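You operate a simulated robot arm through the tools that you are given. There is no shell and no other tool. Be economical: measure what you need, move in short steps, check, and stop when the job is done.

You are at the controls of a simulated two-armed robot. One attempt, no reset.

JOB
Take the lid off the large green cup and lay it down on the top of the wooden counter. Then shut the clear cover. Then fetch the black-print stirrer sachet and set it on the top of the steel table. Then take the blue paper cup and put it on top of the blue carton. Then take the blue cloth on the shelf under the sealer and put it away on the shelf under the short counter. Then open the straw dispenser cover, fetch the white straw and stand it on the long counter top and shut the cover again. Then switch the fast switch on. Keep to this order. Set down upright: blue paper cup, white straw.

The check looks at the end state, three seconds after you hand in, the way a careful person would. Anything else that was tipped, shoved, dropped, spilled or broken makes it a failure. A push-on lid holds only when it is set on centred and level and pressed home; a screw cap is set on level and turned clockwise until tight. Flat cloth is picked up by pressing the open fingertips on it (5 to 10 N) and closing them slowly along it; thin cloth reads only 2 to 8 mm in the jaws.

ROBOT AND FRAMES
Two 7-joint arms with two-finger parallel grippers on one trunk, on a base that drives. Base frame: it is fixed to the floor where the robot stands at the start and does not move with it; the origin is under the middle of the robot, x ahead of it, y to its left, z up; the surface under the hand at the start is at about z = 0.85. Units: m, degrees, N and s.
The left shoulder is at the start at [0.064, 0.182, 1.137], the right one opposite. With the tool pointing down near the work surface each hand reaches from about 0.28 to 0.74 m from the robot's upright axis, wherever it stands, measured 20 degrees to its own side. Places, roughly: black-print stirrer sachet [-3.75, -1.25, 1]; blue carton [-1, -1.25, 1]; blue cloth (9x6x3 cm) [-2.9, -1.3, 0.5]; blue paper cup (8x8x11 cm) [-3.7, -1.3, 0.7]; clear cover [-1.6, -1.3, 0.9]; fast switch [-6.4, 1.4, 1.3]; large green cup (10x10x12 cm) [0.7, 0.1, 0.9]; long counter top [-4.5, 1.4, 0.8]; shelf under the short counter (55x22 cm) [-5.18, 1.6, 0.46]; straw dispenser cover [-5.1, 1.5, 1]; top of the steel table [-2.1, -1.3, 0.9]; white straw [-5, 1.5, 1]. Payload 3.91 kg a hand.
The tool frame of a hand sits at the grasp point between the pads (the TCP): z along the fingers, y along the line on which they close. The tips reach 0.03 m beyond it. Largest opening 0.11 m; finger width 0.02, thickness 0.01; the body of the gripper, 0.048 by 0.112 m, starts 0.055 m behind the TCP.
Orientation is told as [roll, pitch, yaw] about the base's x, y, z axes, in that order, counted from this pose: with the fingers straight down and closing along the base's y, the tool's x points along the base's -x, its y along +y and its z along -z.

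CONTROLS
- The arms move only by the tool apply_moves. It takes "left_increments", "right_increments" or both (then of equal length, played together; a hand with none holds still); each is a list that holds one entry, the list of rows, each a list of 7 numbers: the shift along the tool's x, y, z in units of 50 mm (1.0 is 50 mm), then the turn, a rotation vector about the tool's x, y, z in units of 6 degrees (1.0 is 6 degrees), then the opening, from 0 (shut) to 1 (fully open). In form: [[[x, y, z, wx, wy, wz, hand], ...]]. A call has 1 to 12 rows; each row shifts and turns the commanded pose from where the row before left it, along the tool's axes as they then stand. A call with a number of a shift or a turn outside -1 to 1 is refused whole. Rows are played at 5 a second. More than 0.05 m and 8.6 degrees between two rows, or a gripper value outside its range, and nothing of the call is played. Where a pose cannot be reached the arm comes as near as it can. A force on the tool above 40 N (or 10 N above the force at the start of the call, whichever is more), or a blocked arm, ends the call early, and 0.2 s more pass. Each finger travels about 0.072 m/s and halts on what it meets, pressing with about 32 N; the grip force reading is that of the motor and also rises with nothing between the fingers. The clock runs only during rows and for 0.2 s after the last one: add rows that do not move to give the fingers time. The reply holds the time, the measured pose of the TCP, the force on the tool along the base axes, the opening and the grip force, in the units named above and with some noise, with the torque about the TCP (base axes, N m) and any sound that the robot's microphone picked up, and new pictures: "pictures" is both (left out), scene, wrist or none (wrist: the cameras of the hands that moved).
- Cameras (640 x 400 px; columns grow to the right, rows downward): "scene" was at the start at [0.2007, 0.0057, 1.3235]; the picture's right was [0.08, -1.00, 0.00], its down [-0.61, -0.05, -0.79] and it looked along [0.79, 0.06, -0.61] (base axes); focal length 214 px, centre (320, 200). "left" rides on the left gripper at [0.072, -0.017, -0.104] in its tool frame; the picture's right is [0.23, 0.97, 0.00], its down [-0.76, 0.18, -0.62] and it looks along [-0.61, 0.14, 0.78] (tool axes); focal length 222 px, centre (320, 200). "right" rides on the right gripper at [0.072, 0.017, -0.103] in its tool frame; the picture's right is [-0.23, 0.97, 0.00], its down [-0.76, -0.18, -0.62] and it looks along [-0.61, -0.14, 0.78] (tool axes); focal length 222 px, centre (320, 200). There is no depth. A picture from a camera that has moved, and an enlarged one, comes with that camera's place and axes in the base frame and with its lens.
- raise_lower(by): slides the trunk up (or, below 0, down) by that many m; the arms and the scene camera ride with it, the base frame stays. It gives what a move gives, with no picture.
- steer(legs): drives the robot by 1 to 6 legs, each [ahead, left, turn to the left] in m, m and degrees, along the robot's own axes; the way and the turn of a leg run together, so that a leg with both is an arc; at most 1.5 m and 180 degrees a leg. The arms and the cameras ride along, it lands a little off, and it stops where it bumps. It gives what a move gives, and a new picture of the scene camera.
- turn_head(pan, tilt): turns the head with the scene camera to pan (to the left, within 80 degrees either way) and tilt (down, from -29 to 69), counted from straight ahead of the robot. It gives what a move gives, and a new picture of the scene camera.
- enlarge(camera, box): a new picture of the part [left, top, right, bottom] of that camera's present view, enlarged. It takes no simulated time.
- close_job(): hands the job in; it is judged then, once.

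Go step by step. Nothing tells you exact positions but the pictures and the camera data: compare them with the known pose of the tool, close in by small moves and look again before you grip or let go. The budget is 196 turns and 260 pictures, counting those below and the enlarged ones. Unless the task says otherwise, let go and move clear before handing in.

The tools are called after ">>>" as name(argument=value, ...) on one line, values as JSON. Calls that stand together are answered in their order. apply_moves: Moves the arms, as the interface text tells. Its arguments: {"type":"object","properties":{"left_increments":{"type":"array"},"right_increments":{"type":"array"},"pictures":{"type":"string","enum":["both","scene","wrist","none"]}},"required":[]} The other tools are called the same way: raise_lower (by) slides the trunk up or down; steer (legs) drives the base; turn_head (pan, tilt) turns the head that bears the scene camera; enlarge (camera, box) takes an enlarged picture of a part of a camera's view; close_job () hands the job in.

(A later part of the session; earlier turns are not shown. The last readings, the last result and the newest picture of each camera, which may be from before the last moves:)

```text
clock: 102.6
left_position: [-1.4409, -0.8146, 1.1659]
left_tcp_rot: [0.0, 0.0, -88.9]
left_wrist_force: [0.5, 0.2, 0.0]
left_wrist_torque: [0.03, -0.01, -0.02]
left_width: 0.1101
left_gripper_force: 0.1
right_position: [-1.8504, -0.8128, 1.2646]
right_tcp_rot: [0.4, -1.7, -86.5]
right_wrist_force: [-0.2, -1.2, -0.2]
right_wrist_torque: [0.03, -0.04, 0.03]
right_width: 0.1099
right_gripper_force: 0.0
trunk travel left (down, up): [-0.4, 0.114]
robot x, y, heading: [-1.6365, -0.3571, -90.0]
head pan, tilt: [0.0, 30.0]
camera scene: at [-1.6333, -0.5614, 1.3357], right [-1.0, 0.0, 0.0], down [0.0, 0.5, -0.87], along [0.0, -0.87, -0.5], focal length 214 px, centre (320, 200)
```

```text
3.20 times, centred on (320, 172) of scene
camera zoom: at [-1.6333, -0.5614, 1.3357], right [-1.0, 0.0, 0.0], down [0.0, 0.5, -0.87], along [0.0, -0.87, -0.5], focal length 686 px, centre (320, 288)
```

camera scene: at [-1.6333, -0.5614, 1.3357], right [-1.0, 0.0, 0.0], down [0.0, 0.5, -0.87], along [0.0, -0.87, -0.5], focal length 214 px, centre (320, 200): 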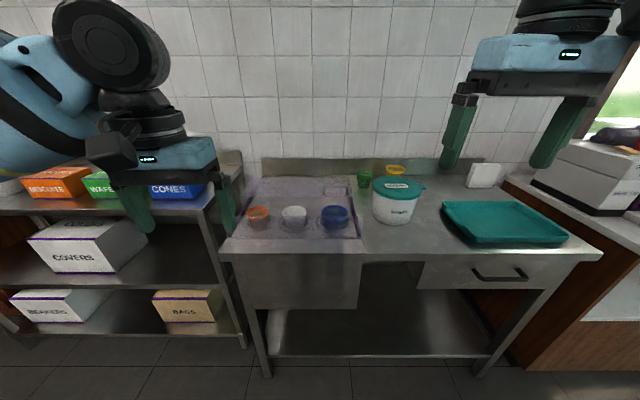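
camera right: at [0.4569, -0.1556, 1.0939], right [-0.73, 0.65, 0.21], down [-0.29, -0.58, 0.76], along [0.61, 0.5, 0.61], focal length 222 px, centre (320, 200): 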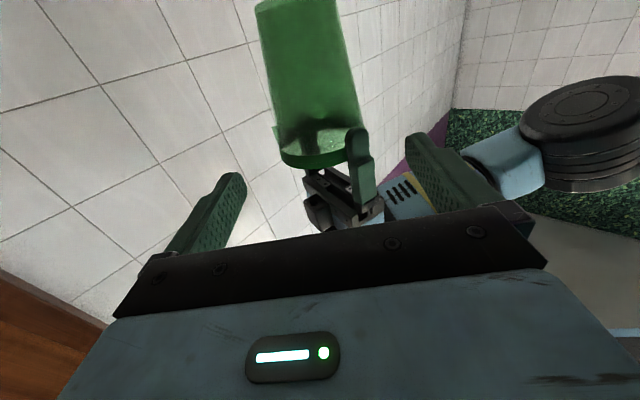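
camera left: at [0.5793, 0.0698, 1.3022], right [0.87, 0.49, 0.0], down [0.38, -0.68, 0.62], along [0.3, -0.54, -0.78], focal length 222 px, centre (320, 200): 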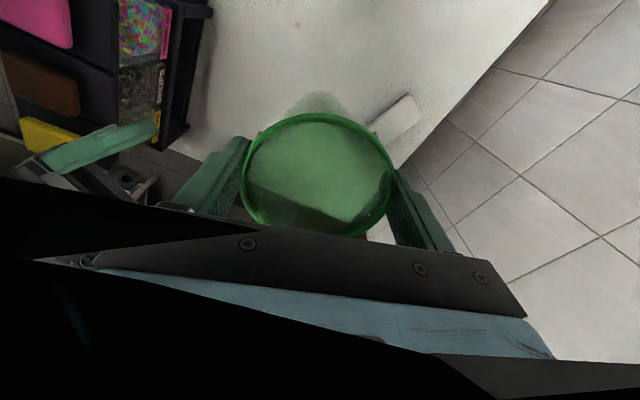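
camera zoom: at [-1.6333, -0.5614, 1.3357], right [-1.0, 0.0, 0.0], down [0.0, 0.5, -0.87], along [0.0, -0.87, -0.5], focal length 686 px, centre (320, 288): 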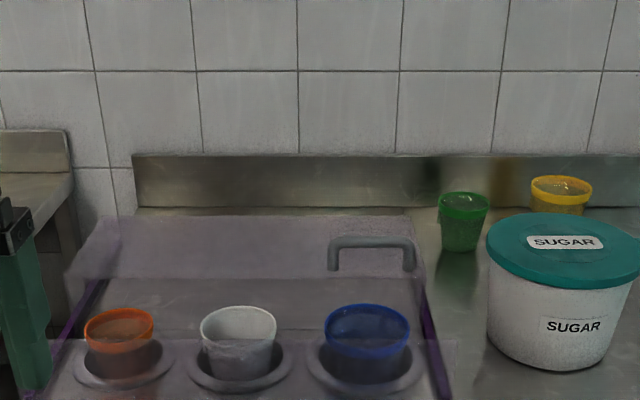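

>>> enlarge(camera="left", box=[0, 0, 640, 400])

>>> turn_head(pan=0, tilt=60)

```text
1.00 times, centred on (320, 200) of left (not enlarged: the box is as wide or as high as the picture)
camera zoom: at [-1.4588, -0.7419, 1.2698], right [0.97, 0.25, 0.0], down [0.19, -0.76, 0.62], along [0.15, -0.6, -0.78], focal length 222 px, centre (320, 200)
```

zoom: 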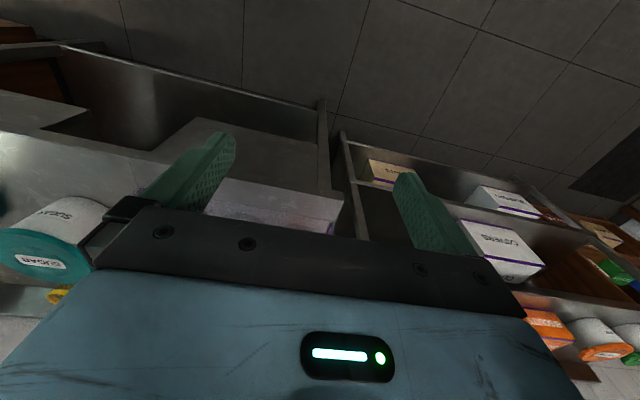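

```text
clock: 103.5
left_position: [-1.4418, -0.8146, 1.166]
left_tcp_rot: [0.0, 0.0, -88.9]
left_wrist_force: [0.3, -0.1, -0.8]
left_wrist_torque: [0.0, 0.03, -0.02]
left_width: 0.11
left_gripper_force: 0.1
right_position: [-1.8518, -0.8135, 1.2647]
right_tcp_rot: [0.5, -1.9, -86.5]
right_wrist_force: [0.4, 1.1, 0.0]
right_wrist_torque: [0.02, 0.0, 0.0]
right_width: 0.1098
right_gripper_force: 0.0
trunk travel left (down, up): [-0.4, 0.114]
robot x, y, heading: [-1.6375, -0.3584, -89.9]
head pan, tilt: [0.0, 60.0]
camera scene: at [-1.6333, -0.5374, 1.2937], right [-1.0, 0.0, 0.0], down [0.0, 0.87, -0.5], along [0.0, -0.5, -0.87], focal length 214 px, centre (320, 200)
```

scene: 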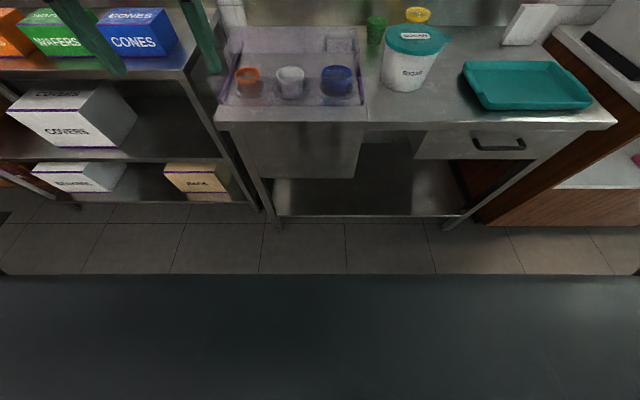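

>>> raise_lower(by=0.11)

>>> steer(legs=[[0.25, -0.1, 0]])

>>> enlarge(camera="scene", box=[160, 20, 360, 145])

```text
clock: 104.9
left_position: [-1.442, -0.8159, 1.276]
left_tcp_rot: [0.0, 0.2, -89.0]
left_wrist_force: [-0.9, -0.6, -0.5]
left_wrist_torque: [0.02, -0.04, 0.04]
left_width: 0.1101
left_gripper_force: 0.1
right_position: [-1.8512, -0.8149, 1.3715]
right_tcp_rot: [0.5, -1.7, -86.6]
right_wrist_force: [-1.4, -0.8, -0.9]
right_wrist_torque: [0.02, 0.0, 0.02]
right_width: 0.1098
right_gripper_force: 0.0
trunk travel left (down, up): [-0.51, 0.004]
robot x, y, heading: [-1.6333, -0.3529, -90.1]
head pan, tilt: [0.0, 60.0]
```

```text
clock: 106.8
left_position: [-1.5383, -1.064, 1.2778]
left_tcp_rot: [0.0, 0.0, -88.9]
left_wrist_force: [0.8, 0.2, 0.3]
left_wrist_torque: [0.0, 0.04, -0.03]
left_width: 0.1099
left_gripper_force: 0.1
right_position: [-1.9483, -1.0647, 1.3757]
right_tcp_rot: [0.5, -1.9, -86.4]
right_wrist_force: [-0.1, -0.9, 0.7]
right_wrist_torque: [0.02, 0.0, 0.04]
right_width: 0.11
right_gripper_force: 0.1
trunk travel left (down, up): [-0.51, 0.004]
robot x, y, heading: [-1.7345, -0.6035, -89.6]
head pan, tilt: [0.0, 60.0]
camera scene: at [-1.7319, -0.6884, 1.4235], right [-1.0, 0.0, 0.0], down [0.0, 0.87, -0.5], along [0.0, -0.5, -0.87], focal length 214 px, centre (320, 200)
```

scene: 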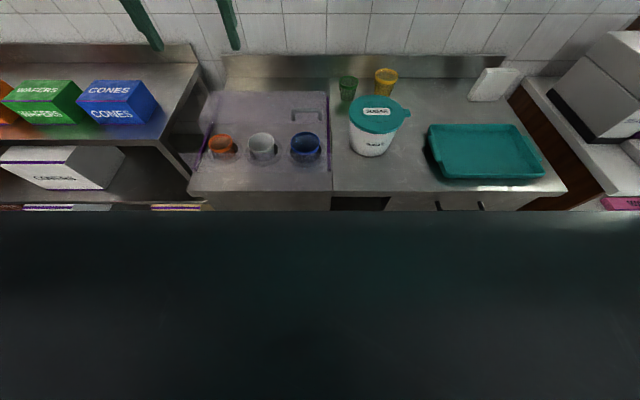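

```text
3.20 times, centred on (260, 82) of scene
camera zoom: at [-1.7319, -0.6884, 1.4235], right [-1.0, 0.0, 0.0], down [0.0, 0.87, -0.5], along [0.0, -0.5, -0.87], focal length 686 px, centre (512, 576)
```

zoom: 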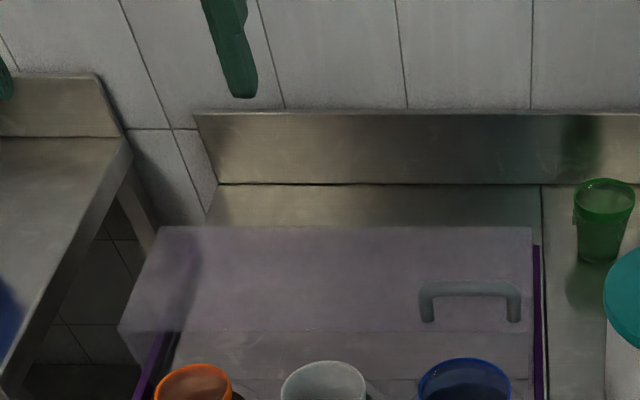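

>>> enlarge(camera="left", box=[0, 0, 640, 400])

>>> turn_head(pan=20, tilt=45)

>>> enlarge(camera="scene", box=[200, 50, 480, 225])

```text
1.00 times, centred on (320, 200) of left (not enlarged: the box is as wide or as high as the picture)
camera zoom: at [-1.5569, -0.9916, 1.3804], right [0.97, 0.25, 0.0], down [0.19, -0.76, 0.62], along [0.15, -0.6, -0.78], focal length 222 px, centre (320, 200)
```

zoom: 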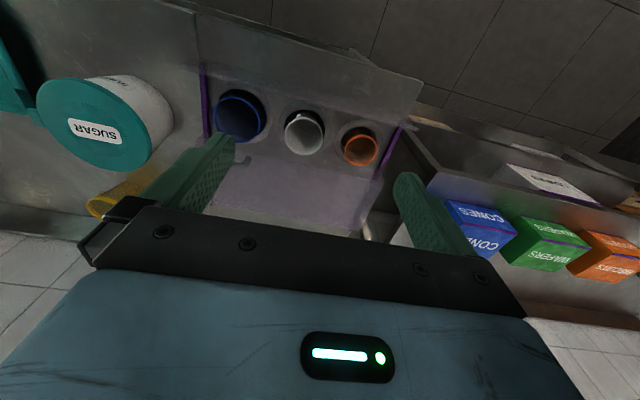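

```text
clock: 107.7
left_position: [-1.5398, -1.0646, 1.276]
left_tcp_rot: [0.0, 0.0, -88.9]
left_wrist_force: [0.3, -0.5, 0.1]
left_wrist_torque: [0.02, 0.02, -0.01]
left_width: 0.11
left_gripper_force: 0.0
right_position: [-1.9493, -1.0647, 1.3738]
right_tcp_rot: [0.4, -1.8, -86.5]
right_wrist_force: [0.5, 0.5, 0.0]
right_wrist_torque: [0.01, -0.01, 0.0]
right_width: 0.1099
right_gripper_force: 0.0
trunk travel left (down, up): [-0.51, 0.004]
robot x, y, heading: [-1.735, -0.6074, -90.0]
head pan, tilt: [20.0, 45.0]
camera scene: at [-1.7044, -0.6991, 1.4428], right [-0.94, -0.34, 0.0], down [-0.24, 0.66, -0.71], along [0.24, -0.66, -0.71], focal length 214 px, centre (320, 200)
```

scene: 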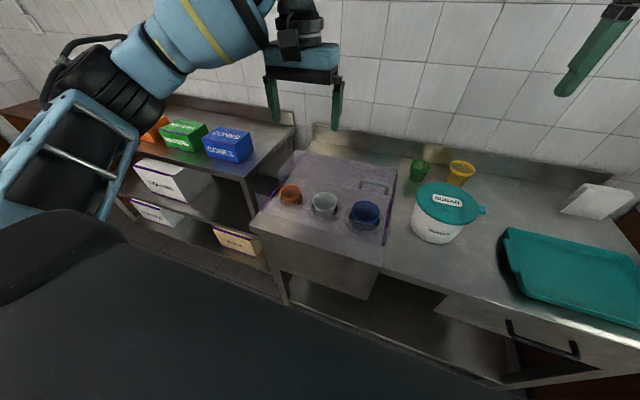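

```text
2.29 times, centred on (340, 138) of scene
camera zoom: at [-1.7044, -0.6991, 1.4428], right [-0.94, -0.34, 0.0], down [-0.24, 0.66, -0.71], along [0.24, -0.66, -0.71], focal length 490 px, centre (274, 343)
```

zoom: 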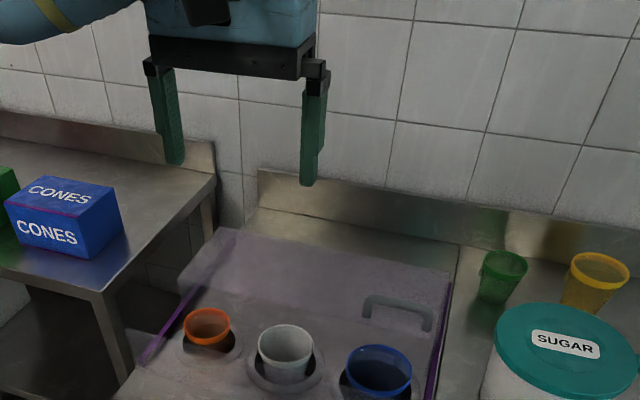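

I read it as a horizontal sliding clear panel at z ≈ 0.97, now at the rear, with an upright handle at about [-1.69, -1.234] (bar at z ≈ 1.01), over an open front bay with the cups. I'll hook closed fingers behind the handle and draw it forward.

>>> apply_moves(left_increments=[[[-0.79, -0.6, 0, 0, 0, 0, 0], [-0.79, -0.6, 0, 0, 0, 0, 0], [-0.79, -0.6, 0, 0, 0, 0, 0], [-0.79, -0.6, 0, 0, 0, 0, 0], [-0.79, -0.6, 0, 0, 0, 0, 0], [0, 0, 0.9, 0, 0, 0, 0], [0, 0, 0.9, 0, 0, 0, 0], [0, 0, 0.9, 0, 0, 0, 0], [0, 0, 0, 0, 0, 0, 0]]], pictures="both")

>>> enlarge(camera="scene", box=[260, 100, 460, 225])

```text
clock: 109.7
left_position: [-1.6422, -1.1999, 1.1327]
left_tcp_rot: [0.0, 0.0, -88.8]
left_wrist_force: [-0.1, -0.3, -0.3]
left_wrist_torque: [-0.01, 0.0, 0.02]
left_width: 0.0
left_gripper_force: 32.0
left hand out of reach, approached as far as the arm can: row 4, 5
right_position: [-1.9492, -1.0643, 1.3745]
right_tcp_rot: [0.5, -1.7, -86.5]
right_wrist_force: [-0.5, -0.7, -0.4]
right_wrist_torque: [-0.02, 0.01, 0.02]
right_width: 0.1098
right_gripper_force: 0.2
trunk travel left (down, up): [-0.51, 0.004]
robot x, y, heading: [-1.7345, -0.609, -89.8]
head pan, tilt: [20.0, 45.0]
camera scene: at [-1.705, -0.6982, 1.443], right [-0.94, -0.34, 0.0], down [-0.24, 0.66, -0.71], along [0.24, -0.66, -0.71], focal length 214 px, centre (320, 200)
camera left: at [-1.6598, -1.1269, 1.2366], right [0.97, 0.25, 0.0], down [0.19, -0.76, 0.62], along [0.15, -0.61, -0.78], focal length 222 px, centre (320, 200)
```

scene: 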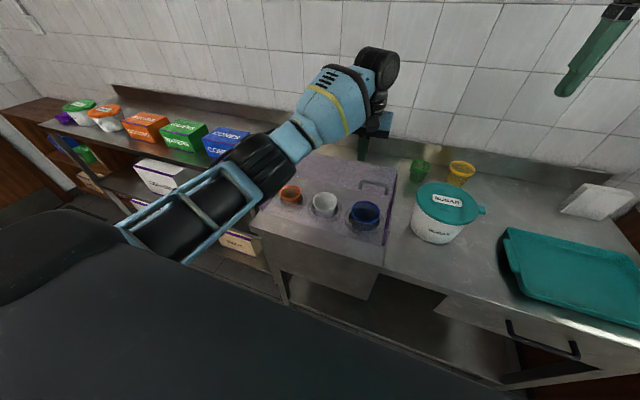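
left: 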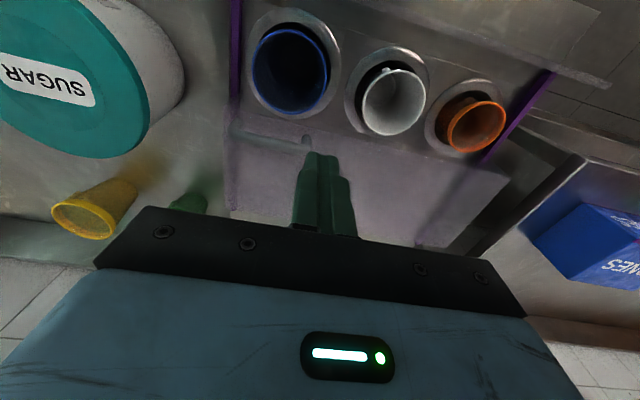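

```text
3.20 times, centred on (360, 162) of scene
camera zoom: at [-1.705, -0.6982, 1.443], right [-0.94, -0.34, 0.0], down [-0.24, 0.66, -0.71], along [0.24, -0.66, -0.71], focal length 686 px, centre (192, 320)
```

zoom: 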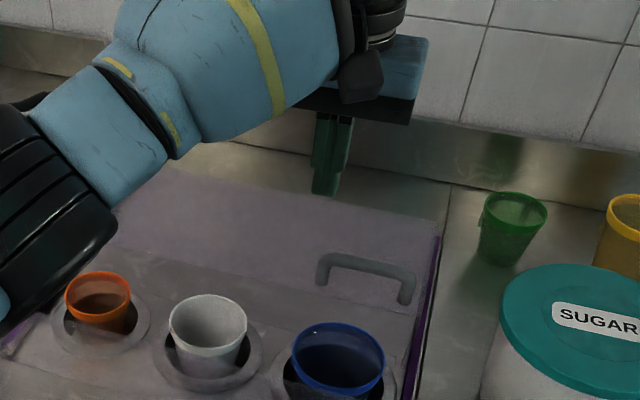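

The handle is clear now: bar from x −1.65 to −1.727 at y ≈ −1.232. I move the closed fingers behind it.

>>> apply_moves(left_increments=[[[-0.6, -0.48, 0, 0, 0, 0, 0], [-0.6, -0.48, 0, 0, 0, 0, 0], [0, 0, 0, 0, 0, 0, 0]]], pictures="wrist")

```text
clock: 110.5
left_position: [-1.6686, -1.2243, 1.1294]
left_tcp_rot: [-0.1, 0.0, -88.9]
left_wrist_force: [-0.1, -1.1, 0.2]
left_wrist_torque: [-0.02, 0.02, -0.03]
left_width: 0.0
left_gripper_force: 31.9
left hand out of reach, approached as far as the arm can: row 1, 2
right_position: [-1.9503, -1.0651, 1.3736]
right_tcp_rot: [0.5, -1.8, -86.4]
right_wrist_force: [-0.9, -0.9, 0.8]
right_wrist_torque: [-0.04, 0.01, -0.01]
right_width: 0.1097
right_gripper_force: 0.0
trunk travel left (down, up): [-0.51, 0.004]
robot x, y, heading: [-1.7325, -0.6063, -89.9]
head pan, tilt: [20.0, 45.0]
camera left: at [-1.6853, -1.1511, 1.2331], right [0.97, 0.25, 0.0], down [0.19, -0.76, 0.62], along [0.15, -0.6, -0.78], focal length 222 px, centre (320, 200)
```

left: 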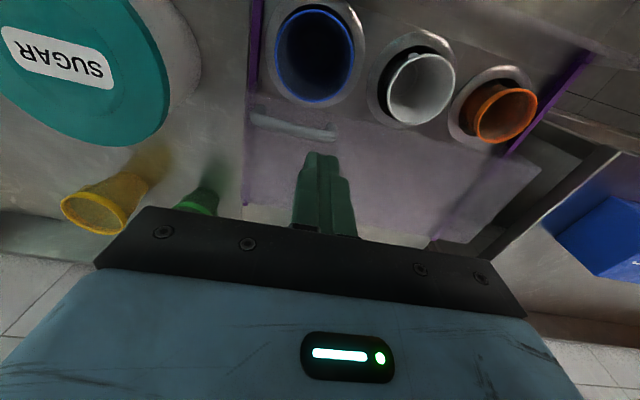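

Slightly out of reach; I shift the base forward and to the right.

>>> steer(legs=[[0.08, -0.08, 0]])

>>> apply_moves(left_increments=[[[0.5, 0.7, 0, 0, 0, 0, 0], [0.2, 0.4, 0, 0, 0, 0, 0], [0, 0, 0, 0, 0, 0, 0]]], pictures="wrist")

```text
clock: 111.8
left_position: [-1.7467, -1.303, 1.1307]
left_tcp_rot: [-0.1, -0.1, -88.8]
left_wrist_force: [-0.2, 0.4, -0.4]
left_wrist_torque: [0.0, 0.0, 0.0]
left_width: 0.0002
left_gripper_force: 31.7
right_position: [-2.0274, -1.1443, 1.3749]
right_tcp_rot: [0.5, -1.8, -86.3]
right_wrist_force: [-0.4, 0.7, 0.7]
right_wrist_torque: [-0.01, -0.01, -0.01]
right_width: 0.1099
right_gripper_force: 0.0
trunk travel left (down, up): [-0.51, 0.004]
robot x, y, heading: [-1.8104, -0.6861, -90.0]
head pan, tilt: [20.0, 45.0]
camera scene: at [-1.7828, -0.778, 1.443], right [-0.94, -0.34, 0.0], down [-0.24, 0.66, -0.71], along [0.24, -0.66, -0.71], focal length 214 px, centre (320, 200)
```

scene: 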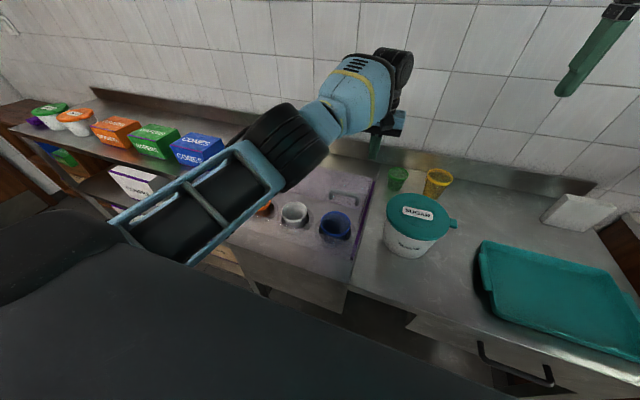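

```text
clock: 112.7
left_position: [-1.6937, -1.2682, 1.1279]
left_tcp_rot: [0.0, 0.1, -88.8]
left_wrist_force: [0.2, 0.1, -0.3]
left_wrist_torque: [0.01, 0.0, 0.01]
left_width: 0.0001
left_gripper_force: 31.9
right_position: [-2.0276, -1.1459, 1.3742]
right_tcp_rot: [0.4, -1.8, -86.4]
right_wrist_force: [-0.3, 0.2, 0.0]
right_wrist_torque: [0.0, 0.01, 0.0]
right_width: 0.1096
right_gripper_force: 0.1
trunk travel left (down, up): [-0.51, 0.004]
robot x, y, heading: [-1.8111, -0.6897, -89.6]
head pan, tilt: [20.0, 45.0]
camera left: at [-1.7098, -1.1956, 1.2323], right [0.97, 0.25, 0.0], down [0.19, -0.76, 0.62], along [0.15, -0.6, -0.78], focal length 222 px, centre (320, 200)
```

left: 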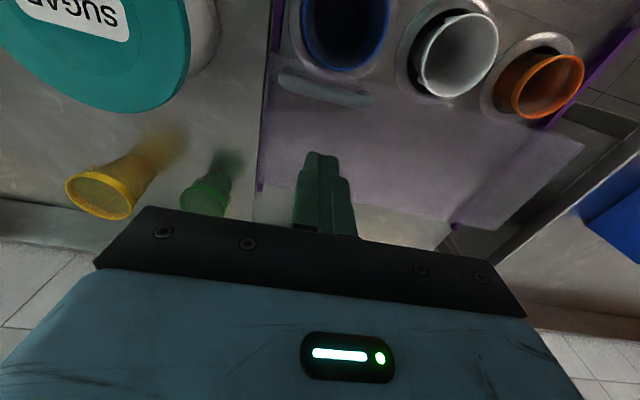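

The fingers are 1–2 cm behind the bar. Lowering so the tips come just above the panel.

>>> apply_moves(left_increments=[[[-0.08, 0, 0.5, 0, 0, 0, 0], [0, 0, 0.5, 0, 0, 0, 0], [0, 0, 0.5, 0, 0, 0, 0], [0, 0, 0.4, 0, 0, 0, 0], [0, 0, 0.2, 0, 0, 0, 0], [0, 0, 0.1, 0, 0, 0, 0], [0, 0, 0, 0, 0, 0, 0]]], pictures="wrist")

>>> enlarge(camera="scene", box=[260, 100, 460, 225])

```text
clock: 114.2
left_position: [-1.693, -1.2712, 1.0193]
left_tcp_rot: [0.0, 0.0, -88.8]
left_wrist_force: [-0.5, -0.7, -0.2]
left_wrist_torque: [0.02, 0.01, -0.02]
left_width: 0.0
left_gripper_force: 32.0
right_position: [-2.0286, -1.1454, 1.3754]
right_tcp_rot: [0.5, -1.9, -86.4]
right_wrist_force: [0.9, 0.3, 0.0]
right_wrist_torque: [0.02, 0.02, 0.02]
right_width: 0.11
right_gripper_force: 0.1
trunk travel left (down, up): [-0.51, 0.004]
robot x, y, heading: [-1.8134, -0.684, -89.7]
head pan, tilt: [20.0, 45.0]
camera left: at [-1.71, -1.1988, 1.1231], right [0.97, 0.25, 0.0], down [0.19, -0.76, 0.62], along [0.15, -0.6, -0.78], focal length 222 px, centre (320, 200)
```

left: 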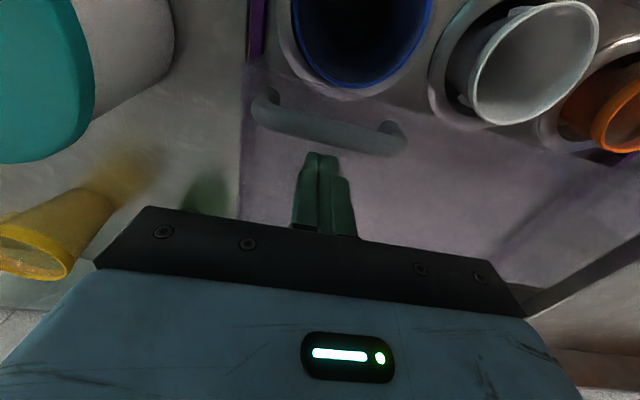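

```text
3.20 times, centred on (360, 162) of scene
camera zoom: at [-1.7834, -0.7788, 1.4428], right [-0.94, -0.34, 0.0], down [-0.24, 0.66, -0.71], along [0.24, -0.66, -0.71], focal length 686 px, centre (192, 320)
```

zoom: 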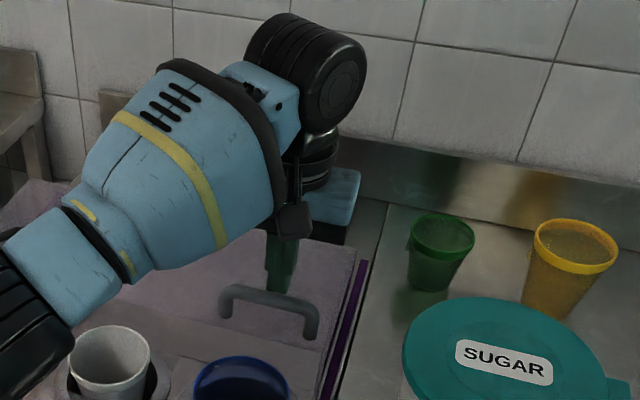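

The bar is at y −1.24, z 1.00; the tips overlap it by about 1.5 cm. I lower 6 mm more and draw toward me slowly.

>>> apply_moves(left_increments=[[[0, 0, 0.12, 0, 0, 0, 0], [0.25, 0, 0, 0, 0, 0, 0], [0.25, 0, 0, 0, 0, 0, 0], [0.25, 0, 0, 0, 0, 0, 0], [0.25, 0, 0, 0, 0, 0, 0], [0.25, 0, 0, 0, 0, 0, 0], [0, 0, 0, 0, 0, 0, 0]]], pictures="wrist")

>>> enlarge(camera="scene", box=[220, 120, 420, 245])

```text
clock: 115.8
left_position: [-1.6926, -1.2094, 1.0128]
left_tcp_rot: [0.0, 0.1, -88.7]
left_wrist_force: [-0.2, 0.3, -0.5]
left_wrist_torque: [0.02, -0.04, -0.02]
left_width: 0.0002
left_gripper_force: 31.8
right_position: [-2.0275, -1.1447, 1.3747]
right_tcp_rot: [0.5, -1.9, -86.3]
right_wrist_force: [-0.4, -0.1, -0.2]
right_wrist_torque: [0.0, -0.02, -0.02]
right_width: 0.1102
right_gripper_force: 0.0
trunk travel left (down, up): [-0.51, 0.004]
robot x, y, heading: [-1.8097, -0.6898, -89.8]
head pan, tilt: [20.0, 45.0]
camera left: at [-1.7115, -1.1367, 1.1168], right [0.97, 0.25, 0.0], down [0.19, -0.76, 0.62], along [0.15, -0.6, -0.78], focal length 222 px, centre (320, 200)
```

left: 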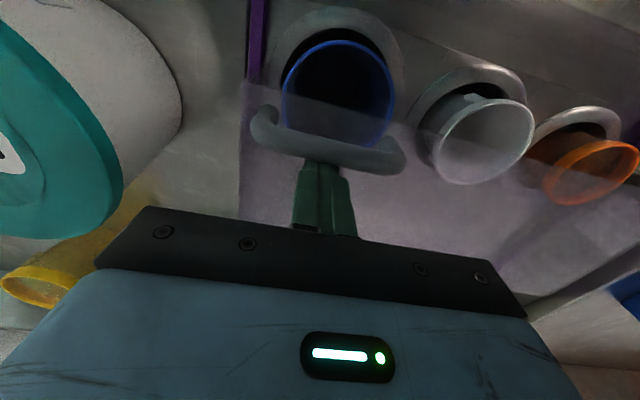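

```text
3.20 times, centred on (320, 182) of scene
camera zoom: at [-1.7836, -0.7789, 1.4428], right [-0.94, -0.34, 0.0], down [-0.24, 0.66, -0.71], along [0.24, -0.66, -0.71], focal length 686 px, centre (320, 256)
```

zoom: 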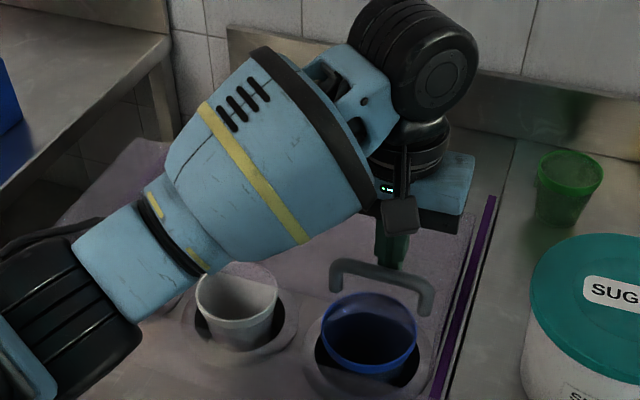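

The panel slides. I keep drawing it until it meets its end.

>>> apply_moves(left_increments=[[[0.25, 0, 0, 0, 0, 0, 0], [0.25, 0, 0, 0, 0, 0, 0], [0.25, 0, 0, 0, 0, 0, 0], [0.25, 0, 0, 0, 0, 0, 0], [0.25, 0, 0, 0, 0, 0, 0], [0.25, 0, 0, 0, 0, 0, 0], [0, 0, 0, 0, 0, 0, 0]]], pictures="wrist")

>>> enlarge(camera="scene", box=[220, 120, 420, 245])

```text
clock: 117.5
left_position: [-1.6961, -1.1394, 1.0144]
left_tcp_rot: [-0.2, -0.3, -88.4]
left_wrist_force: [-0.1, -36.0, 2.6]
left_wrist_torque: [-0.55, 0.54, -0.03]
left_width: 0.0
left_gripper_force: 31.6
right_position: [-2.0282, -1.1487, 1.3735]
right_tcp_rot: [0.4, -1.7, -86.4]
right_wrist_force: [-0.8, 0.1, 0.1]
right_wrist_torque: [0.0, -0.05, 0.01]
right_width: 0.1097
right_gripper_force: 0.1
trunk travel left (down, up): [-0.51, 0.004]
robot x, y, heading: [-1.8109, -0.6854, -90.0]
head pan, tilt: [20.0, 45.0]
camera left: at [-1.7128, -1.0671, 1.1171], right [0.97, 0.25, 0.0], down [0.2, -0.75, 0.63], along [0.16, -0.61, -0.78], focal length 222 px, centre (320, 200)
```

left: 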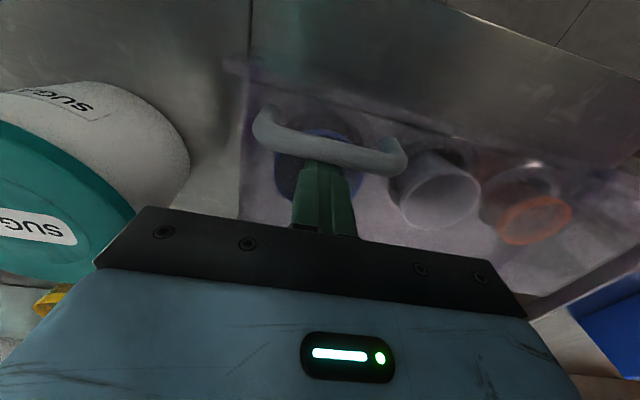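

```text
3.20 times, centred on (320, 182) of scene
camera zoom: at [-1.7835, -0.7842, 1.4426], right [-0.94, -0.34, 0.0], down [-0.24, 0.67, -0.7], along [0.24, -0.66, -0.71], focal length 686 px, centre (320, 256)
```

zoom: 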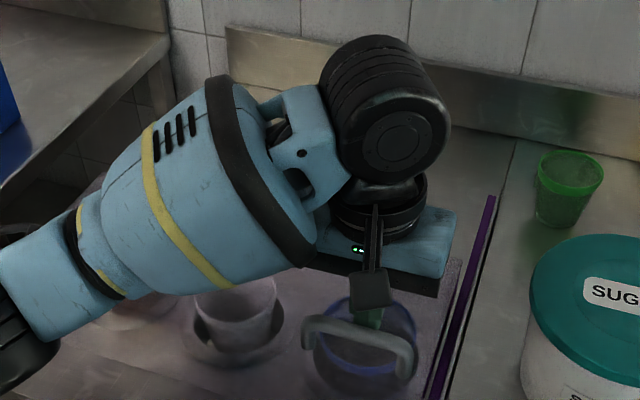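

It meets its stop with 36 N and all three bins are covered: shut. I ease off and lift the hand out.

>>> apply_moves(left_increments=[[[-0.25, 0, 0, 0, 0, 0, 0], [-0.1, 0, -0.3, 0, 0, 0, 0], [0, 0, -0.7, 0, 0, 0, 0], [0, 0, -0.9, 0, 0, 0, 0], [0.3, 0, -0.9, 0, 0, 0, 1], [0.6, 0, -0.5, 0, 0, 0, 1], [0.8, 0, 0, 0, 0, 0, 1], [0.8, 0, 0, 0, 0, 0, 1]]], pictures="none")

>>> turn_head(pan=0, tilt=40)

>>> enlarge(camera="scene", box=[140, 100, 340, 225])

```text
clock: 119.2
left_position: [-1.6966, -1.0261, 1.1782]
left_tcp_rot: [0.0, 0.0, -88.6]
left_wrist_force: [0.1, 0.1, 0.5]
left_wrist_torque: [0.01, 0.03, 0.0]
left_width: 0.1099
left_gripper_force: 0.2
right_position: [-2.0279, -1.1434, 1.3753]
right_tcp_rot: [0.5, -2.0, -86.4]
right_wrist_force: [-0.1, -0.2, 0.0]
right_wrist_torque: [-0.01, -0.01, 0.02]
right_width: 0.1098
right_gripper_force: 0.1
trunk travel left (down, up): [-0.51, 0.004]
robot x, y, heading: [-1.8149, -0.6853, -89.8]
head pan, tilt: [20.0, 45.0]
```

```text
clock: 120.1
left_position: [-1.6968, -1.027, 1.1776]
left_tcp_rot: [-0.2, -0.1, -88.9]
left_wrist_force: [-0.3, 0.5, 0.1]
left_wrist_torque: [0.02, 0.01, 0.0]
left_width: 0.1099
left_gripper_force: 0.1
right_position: [-2.027, -1.1439, 1.374]
right_tcp_rot: [0.5, -1.9, -86.4]
right_wrist_force: [-0.1, -0.5, -0.3]
right_wrist_torque: [0.01, -0.03, -0.03]
right_width: 0.11
right_gripper_force: 0.2
trunk travel left (down, up): [-0.51, 0.004]
robot x, y, heading: [-1.8088, -0.6866, -89.9]
head pan, tilt: [0.0, 40.0]
camera scene: at [-1.8111, -0.7876, 1.4501], right [-1.0, 0.0, 0.0], down [0.0, 0.64, -0.77], along [0.0, -0.77, -0.64], focal length 214 px, centre (320, 200)
```

scene: 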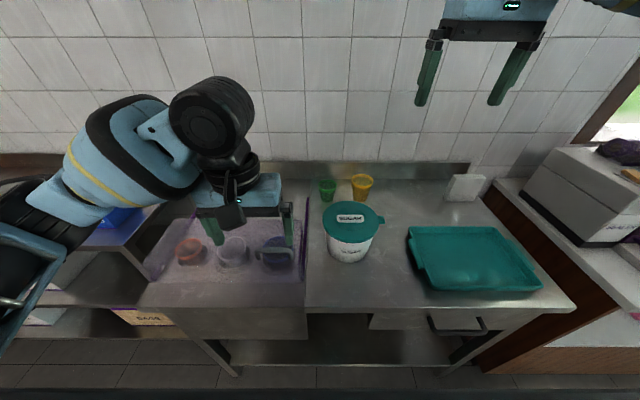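

```text
3.20 times, centred on (240, 162) of scene
camera zoom: at [-1.8111, -0.7876, 1.4501], right [-1.0, 0.0, 0.0], down [0.0, 0.64, -0.77], along [0.0, -0.77, -0.64], focal length 686 px, centre (576, 320)
```

zoom: 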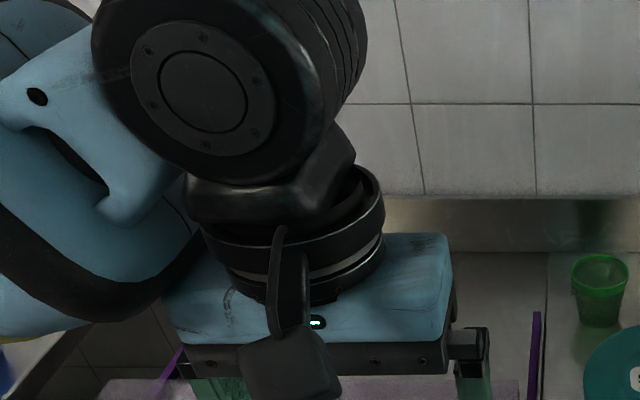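

Task two done. Next the stirrer sachet near [-3.75, -1.25]. I back off and slide along.

>>> steer(legs=[[-0.45, 0, 0], [0, -1.0, 0], [0, -0.95, 0]])

>>> turn_head(pan=0, tilt=30)

```text
clock: 139.8
left_position: [-3.6578, -0.5609, 1.1775]
left_tcp_rot: [-0.1, -0.1, -89.9]
left_wrist_force: [0.4, -1.3, -0.3]
left_wrist_torque: [0.01, 0.01, 0.02]
left_width: 0.11
left_gripper_force: 0.1
right_position: [-3.991, -0.6722, 1.3748]
right_tcp_rot: [0.5, -1.9, -87.6]
right_wrist_force: [0.0, -0.3, -0.8]
right_wrist_torque: [0.0, 0.01, -0.03]
right_width: 0.11
right_gripper_force: 0.1
trunk travel left (down, up): [-0.51, 0.004]
robot x, y, heading: [-3.7647, -0.2167, -91.0]
head pan, tilt: [0.0, 40.0]
camera scene: at [-3.7667, -0.3188, 1.4501], right [-1.0, 0.02, 0.0], down [0.01, 0.64, -0.77], along [-0.01, -0.77, -0.64], focal length 214 px, centre (320, 200)
```

scene: 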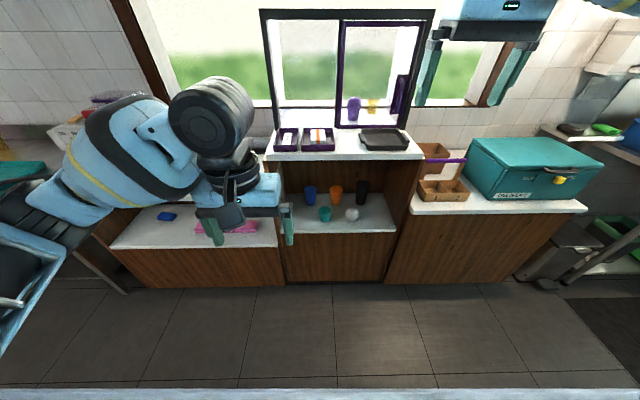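

```text
clock: 140.5
left_position: [-3.6563, -0.5607, 1.1778]
left_tcp_rot: [0.0, 0.0, -89.9]
left_wrist_force: [-0.8, 0.6, 0.5]
left_wrist_torque: [0.0, 0.01, 0.02]
left_width: 0.11
left_gripper_force: 0.1
right_position: [-3.9908, -0.6708, 1.3742]
right_tcp_rot: [0.6, -2.0, -87.6]
right_wrist_force: [0.5, -0.5, 0.8]
right_wrist_torque: [0.0, -0.02, -0.01]
right_width: 0.1099
right_gripper_force: 0.0
trunk travel left (down, up): [-0.51, 0.004]
robot x, y, heading: [-3.7645, -0.2194, -90.7]
head pan, tilt: [0.0, 30.0]
camera scene: at [-3.7669, -0.3243, 1.4654], right [-1.0, 0.02, 0.0], down [0.01, 0.5, -0.87], along [-0.02, -0.87, -0.5], focal length 214 px, centre (320, 200)
```

scene: 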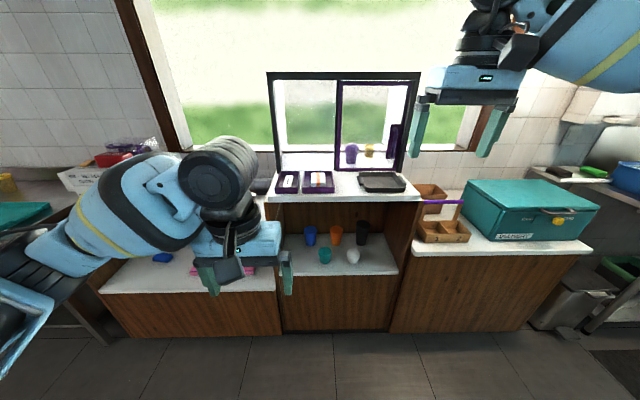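

The sachets stand in trays on the window shelf; the blue paper cup is on the shelf below. I enlarge.

>>> enlarge(camera="scene", box=[264, 155, 424, 255])

>>> enlarge(camera="scene", box=[264, 165, 344, 215])

```text
4.00 times, centred on (344, 205) of scene
camera zoom: at [-3.7669, -0.3243, 1.4654], right [-1.0, 0.02, 0.0], down [0.01, 0.5, -0.87], along [-0.02, -0.87, -0.5], focal length 858 px, centre (224, 180)
```

zoom: 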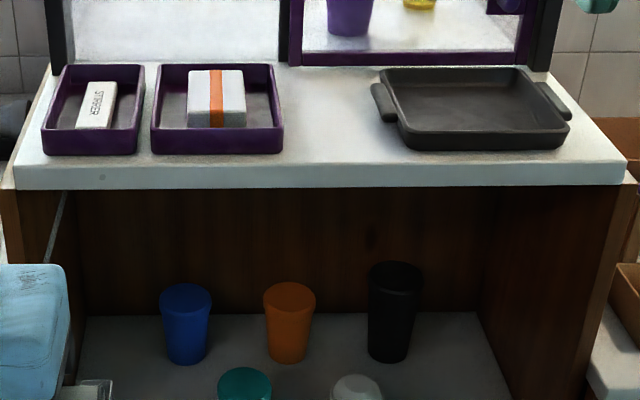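

```text
8.00 times, centred on (304, 190) of scene
camera zoom: at [-3.7669, -0.3243, 1.4654], right [-1.0, 0.02, 0.0], down [0.01, 0.5, -0.87], along [-0.02, -0.87, -0.5], focal length 1716 px, centre (448, 280)
```

zoom: 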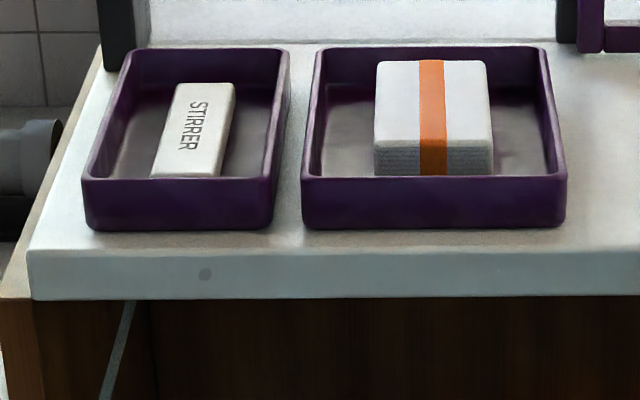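

The black-print "STIRRER" sachet lies in the left purple tray at about [-3.63, -1.30, 1.01], long side in depth. I drive up to it.

>>> steer(legs=[[0.42, 0, 1]])

>>> turn_head(pan=10, tilt=45)

```text
clock: 143.1
left_position: [-3.6597, -0.9735, 1.1778]
left_tcp_rot: [-0.1, 0.0, -89.2]
left_wrist_force: [0.3, 0.1, 0.1]
left_wrist_torque: [0.0, -0.01, -0.04]
left_width: 0.11
left_gripper_force: 0.0
right_position: [-3.9885, -1.0918, 1.3751]
right_tcp_rot: [0.5, -2.0, -86.8]
right_wrist_force: [-0.3, 0.0, 0.6]
right_wrist_torque: [0.01, 0.01, 0.0]
right_width: 0.1101
right_gripper_force: 0.2
trunk travel left (down, up): [-0.51, 0.004]
robot x, y, heading: [-3.7696, -0.6334, -90.2]
head pan, tilt: [0.0, 30.0]
camera scene: at [-3.7701, -0.7413, 1.4656], right [-1.0, 0.0, 0.0], down [0.0, 0.5, -0.87], along [0.0, -0.87, -0.5], focal length 214 px, centre (320, 200)
```

scene: 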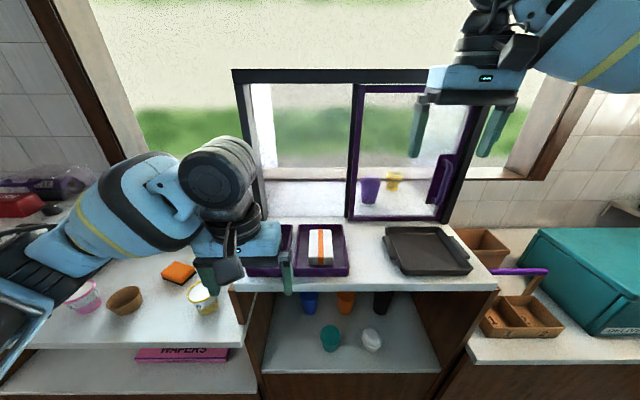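

```text
clock: 143.9
left_position: [-3.6582, -0.9766, 1.1785]
left_tcp_rot: [-0.1, 0.0, -89.1]
left_wrist_force: [0.0, -0.4, 0.0]
left_wrist_torque: [-0.01, -0.03, -0.02]
left_width: 0.1097
left_gripper_force: 0.0
right_position: [-3.9885, -1.0924, 1.3744]
right_tcp_rot: [0.4, -1.9, -86.7]
right_wrist_force: [-0.4, -0.6, -0.1]
right_wrist_torque: [-0.01, -0.01, 0.0]
right_width: 0.1103
right_gripper_force: 0.0
trunk travel left (down, up): [-0.51, 0.004]
robot x, y, heading: [-3.7691, -0.639, -90.3]
head pan, tilt: [10.0, 45.0]
camera scene: at [-3.756, -0.7316, 1.4429], right [-0.99, -0.17, 0.0], down [-0.12, 0.7, -0.71], along [0.12, -0.7, -0.71], focal length 214 px, centre (320, 200)
```

scene: 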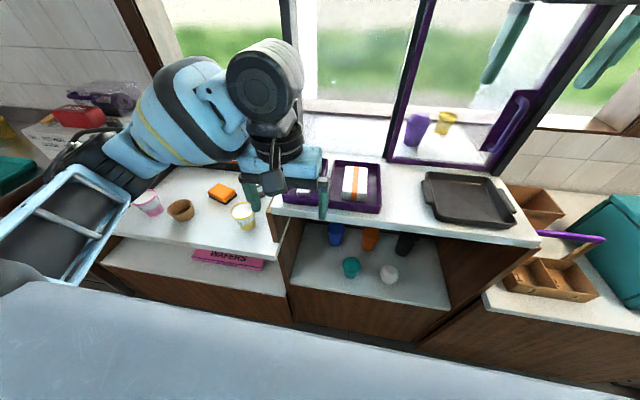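

>>> apply_moves(left_increments=[[[-0.9, 0.1, 0, 0, 0, 0, 0.7], [-0.9, 0.1, 0, 0, 0, 0, 0.7], [-0.9, 0.1, 0, 0, 0, 0, 0.7], [-0.9, 0.1, 0, 0, 0, 0, 0.7], [-0.9, 0.1, 0, 0, 0, 0, 0.7], [-0.7, 0.1, 0, 0, 0, 0, 0.7], [0, 0, 0, 0, 0, 0, 0.7]]], pictures="wrist")

```text
clock: 145.5
left_position: [-3.6231, -1.2349, 1.1772]
left_tcp_rot: [-0.1, -0.1, -89.2]
left_wrist_force: [-0.1, 0.6, 0.3]
left_wrist_torque: [0.02, 0.01, -0.01]
left_width: 0.077
left_gripper_force: 0.0
right_position: [-3.9886, -1.0914, 1.3745]
right_tcp_rot: [0.5, -1.8, -86.8]
right_wrist_force: [0.3, -0.2, 0.9]
right_wrist_torque: [0.02, -0.02, 0.01]
right_width: 0.1099
right_gripper_force: 0.0
trunk travel left (down, up): [-0.51, 0.004]
robot x, y, heading: [-3.7699, -0.633, -90.4]
head pan, tilt: [10.0, 45.0]
camera left: at [-3.6402, -1.163, 1.282], right [0.97, 0.24, 0.0], down [0.19, -0.76, 0.62], along [0.15, -0.61, -0.78], focal length 222 px, centre (320, 200)
```

left: 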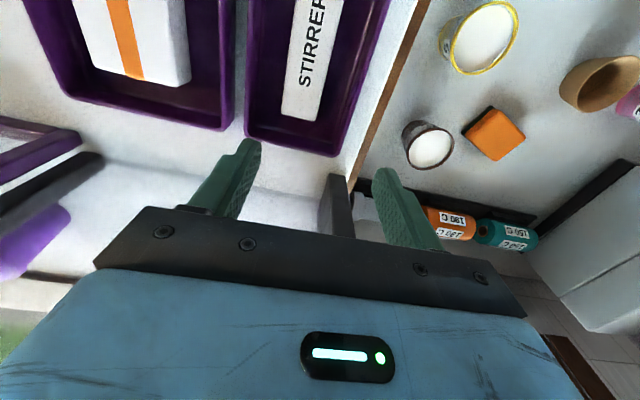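

The sachet axis is at x ≈ −3.645, centre y ≈ −1.21, top z perhaps 1.05. I centre over it and lower a bit.

>>> apply_moves(left_increments=[[[0.5, -0.44, 0, 0, 0, 0, 0.6], [0, 0, 0.4, 0, 0, 0, 0.55], [0, 0, 0.4, 0, 0, 0, 0.55], [0, 0, 0, 0, 0, 0, 0.55]]], pictures="wrist")

>>> enlarge(camera="scene", box=[220, 120, 380, 220])

```text
clock: 146.5
left_position: [-3.6459, -1.211, 1.1392]
left_tcp_rot: [0.0, -0.1, -89.2]
left_wrist_force: [0.0, -0.4, 0.5]
left_wrist_torque: [-0.02, -0.02, 0.0]
left_width: 0.0605
left_gripper_force: 0.1
right_position: [-3.9881, -1.0928, 1.3764]
right_tcp_rot: [0.5, -2.0, -86.7]
right_wrist_force: [0.4, 0.4, -0.2]
right_wrist_torque: [0.0, -0.01, 0.0]
right_width: 0.1101
right_gripper_force: 0.0
trunk travel left (down, up): [-0.51, 0.004]
robot x, y, heading: [-3.767, -0.6334, -90.0]
head pan, tilt: [10.0, 45.0]
camera left: at [-3.6631, -1.1383, 1.2422], right [0.97, 0.24, 0.0], down [0.19, -0.76, 0.62], along [0.15, -0.61, -0.78], focal length 222 px, centre (320, 200)
```

left: 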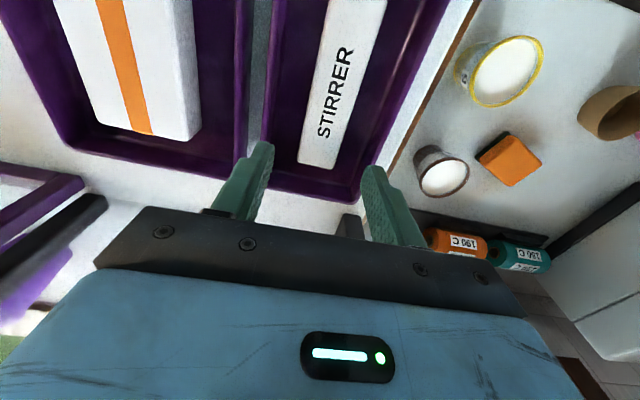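

```text
4.00 times, centred on (300, 170) of scene
camera zoom: at [-3.7561, -0.731, 1.4429], right [-0.99, -0.17, 0.0], down [-0.12, 0.7, -0.71], along [0.12, -0.7, -0.71], focal length 858 px, centre (400, 320)
```

zoom: 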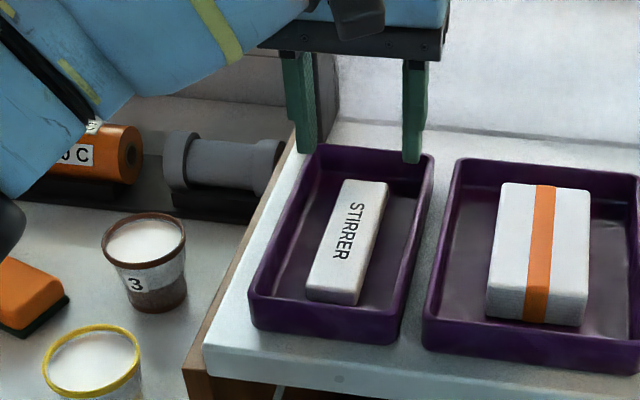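

Refined: sachet centre about [-3.642, -1.176], top 1.05. I shift over it with the fingers narrower and go down partway.

>>> apply_moves(left_increments=[[[0.7, 0.07, 0, 0, 0, 0, 0.42], [0, 0, 0.4, 0, 0, 0, 0.42], [0, 0, 0.2, 0, 0, 0, 0.42], [0, 0, 0, 0, 0, 0, 0.42]]], pictures="wrist")

>>> enlarge(camera="scene", box=[220, 120, 380, 220])

```text
clock: 147.5
left_position: [-3.6442, -1.1763, 1.1078]
left_tcp_rot: [0.0, -0.1, -89.1]
left_wrist_force: [0.0, -0.8, -0.5]
left_wrist_torque: [0.02, -0.02, -0.04]
left_width: 0.0463
left_gripper_force: 0.0
right_position: [-3.9882, -1.0922, 1.3745]
right_tcp_rot: [0.5, -1.8, -86.8]
right_wrist_force: [0.4, 0.3, 0.2]
right_wrist_torque: [0.0, -0.02, -0.02]
right_width: 0.1098
right_gripper_force: 0.0
trunk travel left (down, up): [-0.51, 0.004]
robot x, y, heading: [-3.768, -0.6337, -90.3]
head pan, tilt: [10.0, 45.0]
camera left: at [-3.66, -1.1037, 1.2116], right [0.97, 0.24, 0.0], down [0.19, -0.76, 0.62], along [0.15, -0.61, -0.78], focal length 222 px, centre (320, 200)
```

left: 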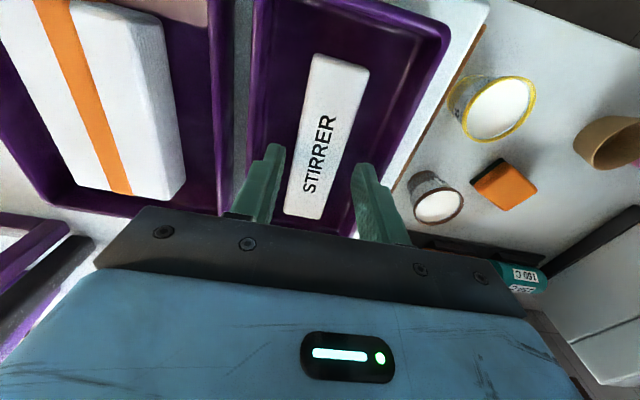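

```text
4.00 times, centred on (300, 170) of scene
camera zoom: at [-3.7558, -0.731, 1.4429], right [-0.99, -0.17, 0.0], down [-0.12, 0.7, -0.71], along [0.12, -0.7, -0.71], focal length 858 px, centre (400, 320)
```

zoom: 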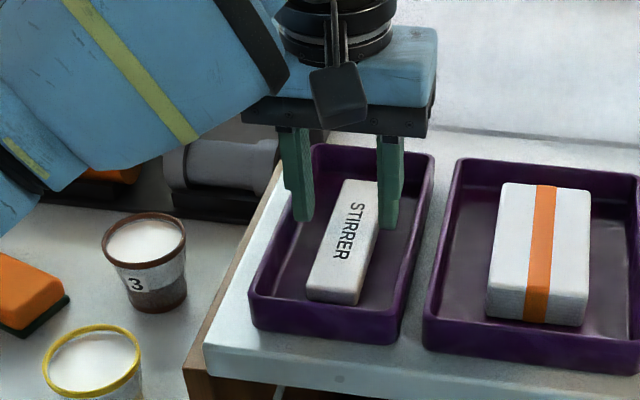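

Well centred. Down to the sachet and close.

>>> apply_moves(left_increments=[[[-0.1, 0.03, 0.3, 0, 0, 0, 0.42], [0, 0, 0.2, 0, 0, 0, 0.42], [0, 0, 0.15, 0, 0, 0, 0.42], [0, 0, 0.1, 0, 0, 0, 0.42], [0, 0, 0, 0, 0, 0, 0.42]]], pictures="wrist")

>>> enlarge(camera="scene", box=[220, 120, 380, 220])

```text
clock: 148.4
left_position: [-3.6414, -1.1812, 1.0856]
left_tcp_rot: [-0.3, -1.2, -89.0]
left_wrist_force: [1.4, 9.0, 25.1]
left_wrist_torque: [0.54, -0.71, 0.33]
left_width: 0.047
left_gripper_force: 1.0
right_position: [-3.9888, -1.0886, 1.3765]
right_tcp_rot: [0.5, -2.1, -86.8]
right_wrist_force: [-0.4, -0.2, 0.0]
right_wrist_torque: [-0.01, -0.03, -0.03]
right_width: 0.1099
right_gripper_force: 0.1
trunk travel left (down, up): [-0.51, 0.004]
robot x, y, heading: [-3.768, -0.6298, -90.1]
head pan, tilt: [10.0, 45.0]
stopped in row 4 (left hand): the force on the tool passed its limit at 44 N (the readings are from after the stop); the commanded pose is now the measured one
camera left: at [-3.6579, -1.1066, 1.1874], right [0.97, 0.24, -0.01], down [0.19, -0.75, 0.64], along [0.15, -0.62, -0.77], focal length 222 px, centre (320, 200)
```

left: 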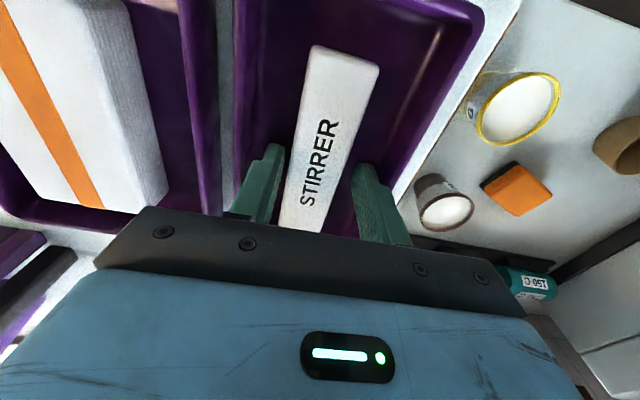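

```text
4.00 times, centred on (300, 170) of scene
camera zoom: at [-3.756, -0.7278, 1.4431], right [-0.99, -0.17, 0.0], down [-0.12, 0.7, -0.71], along [0.12, -0.7, -0.71], focal length 858 px, centre (400, 320)
```

zoom: 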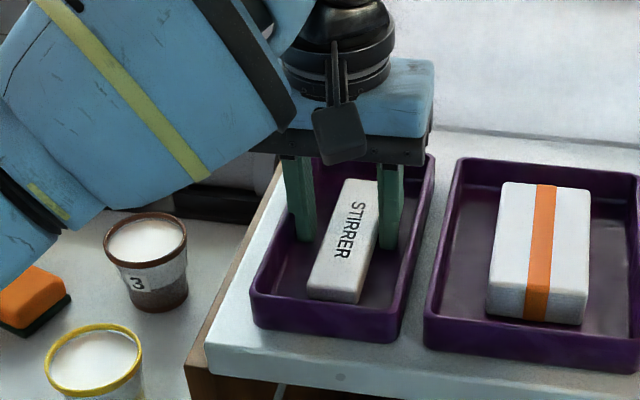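

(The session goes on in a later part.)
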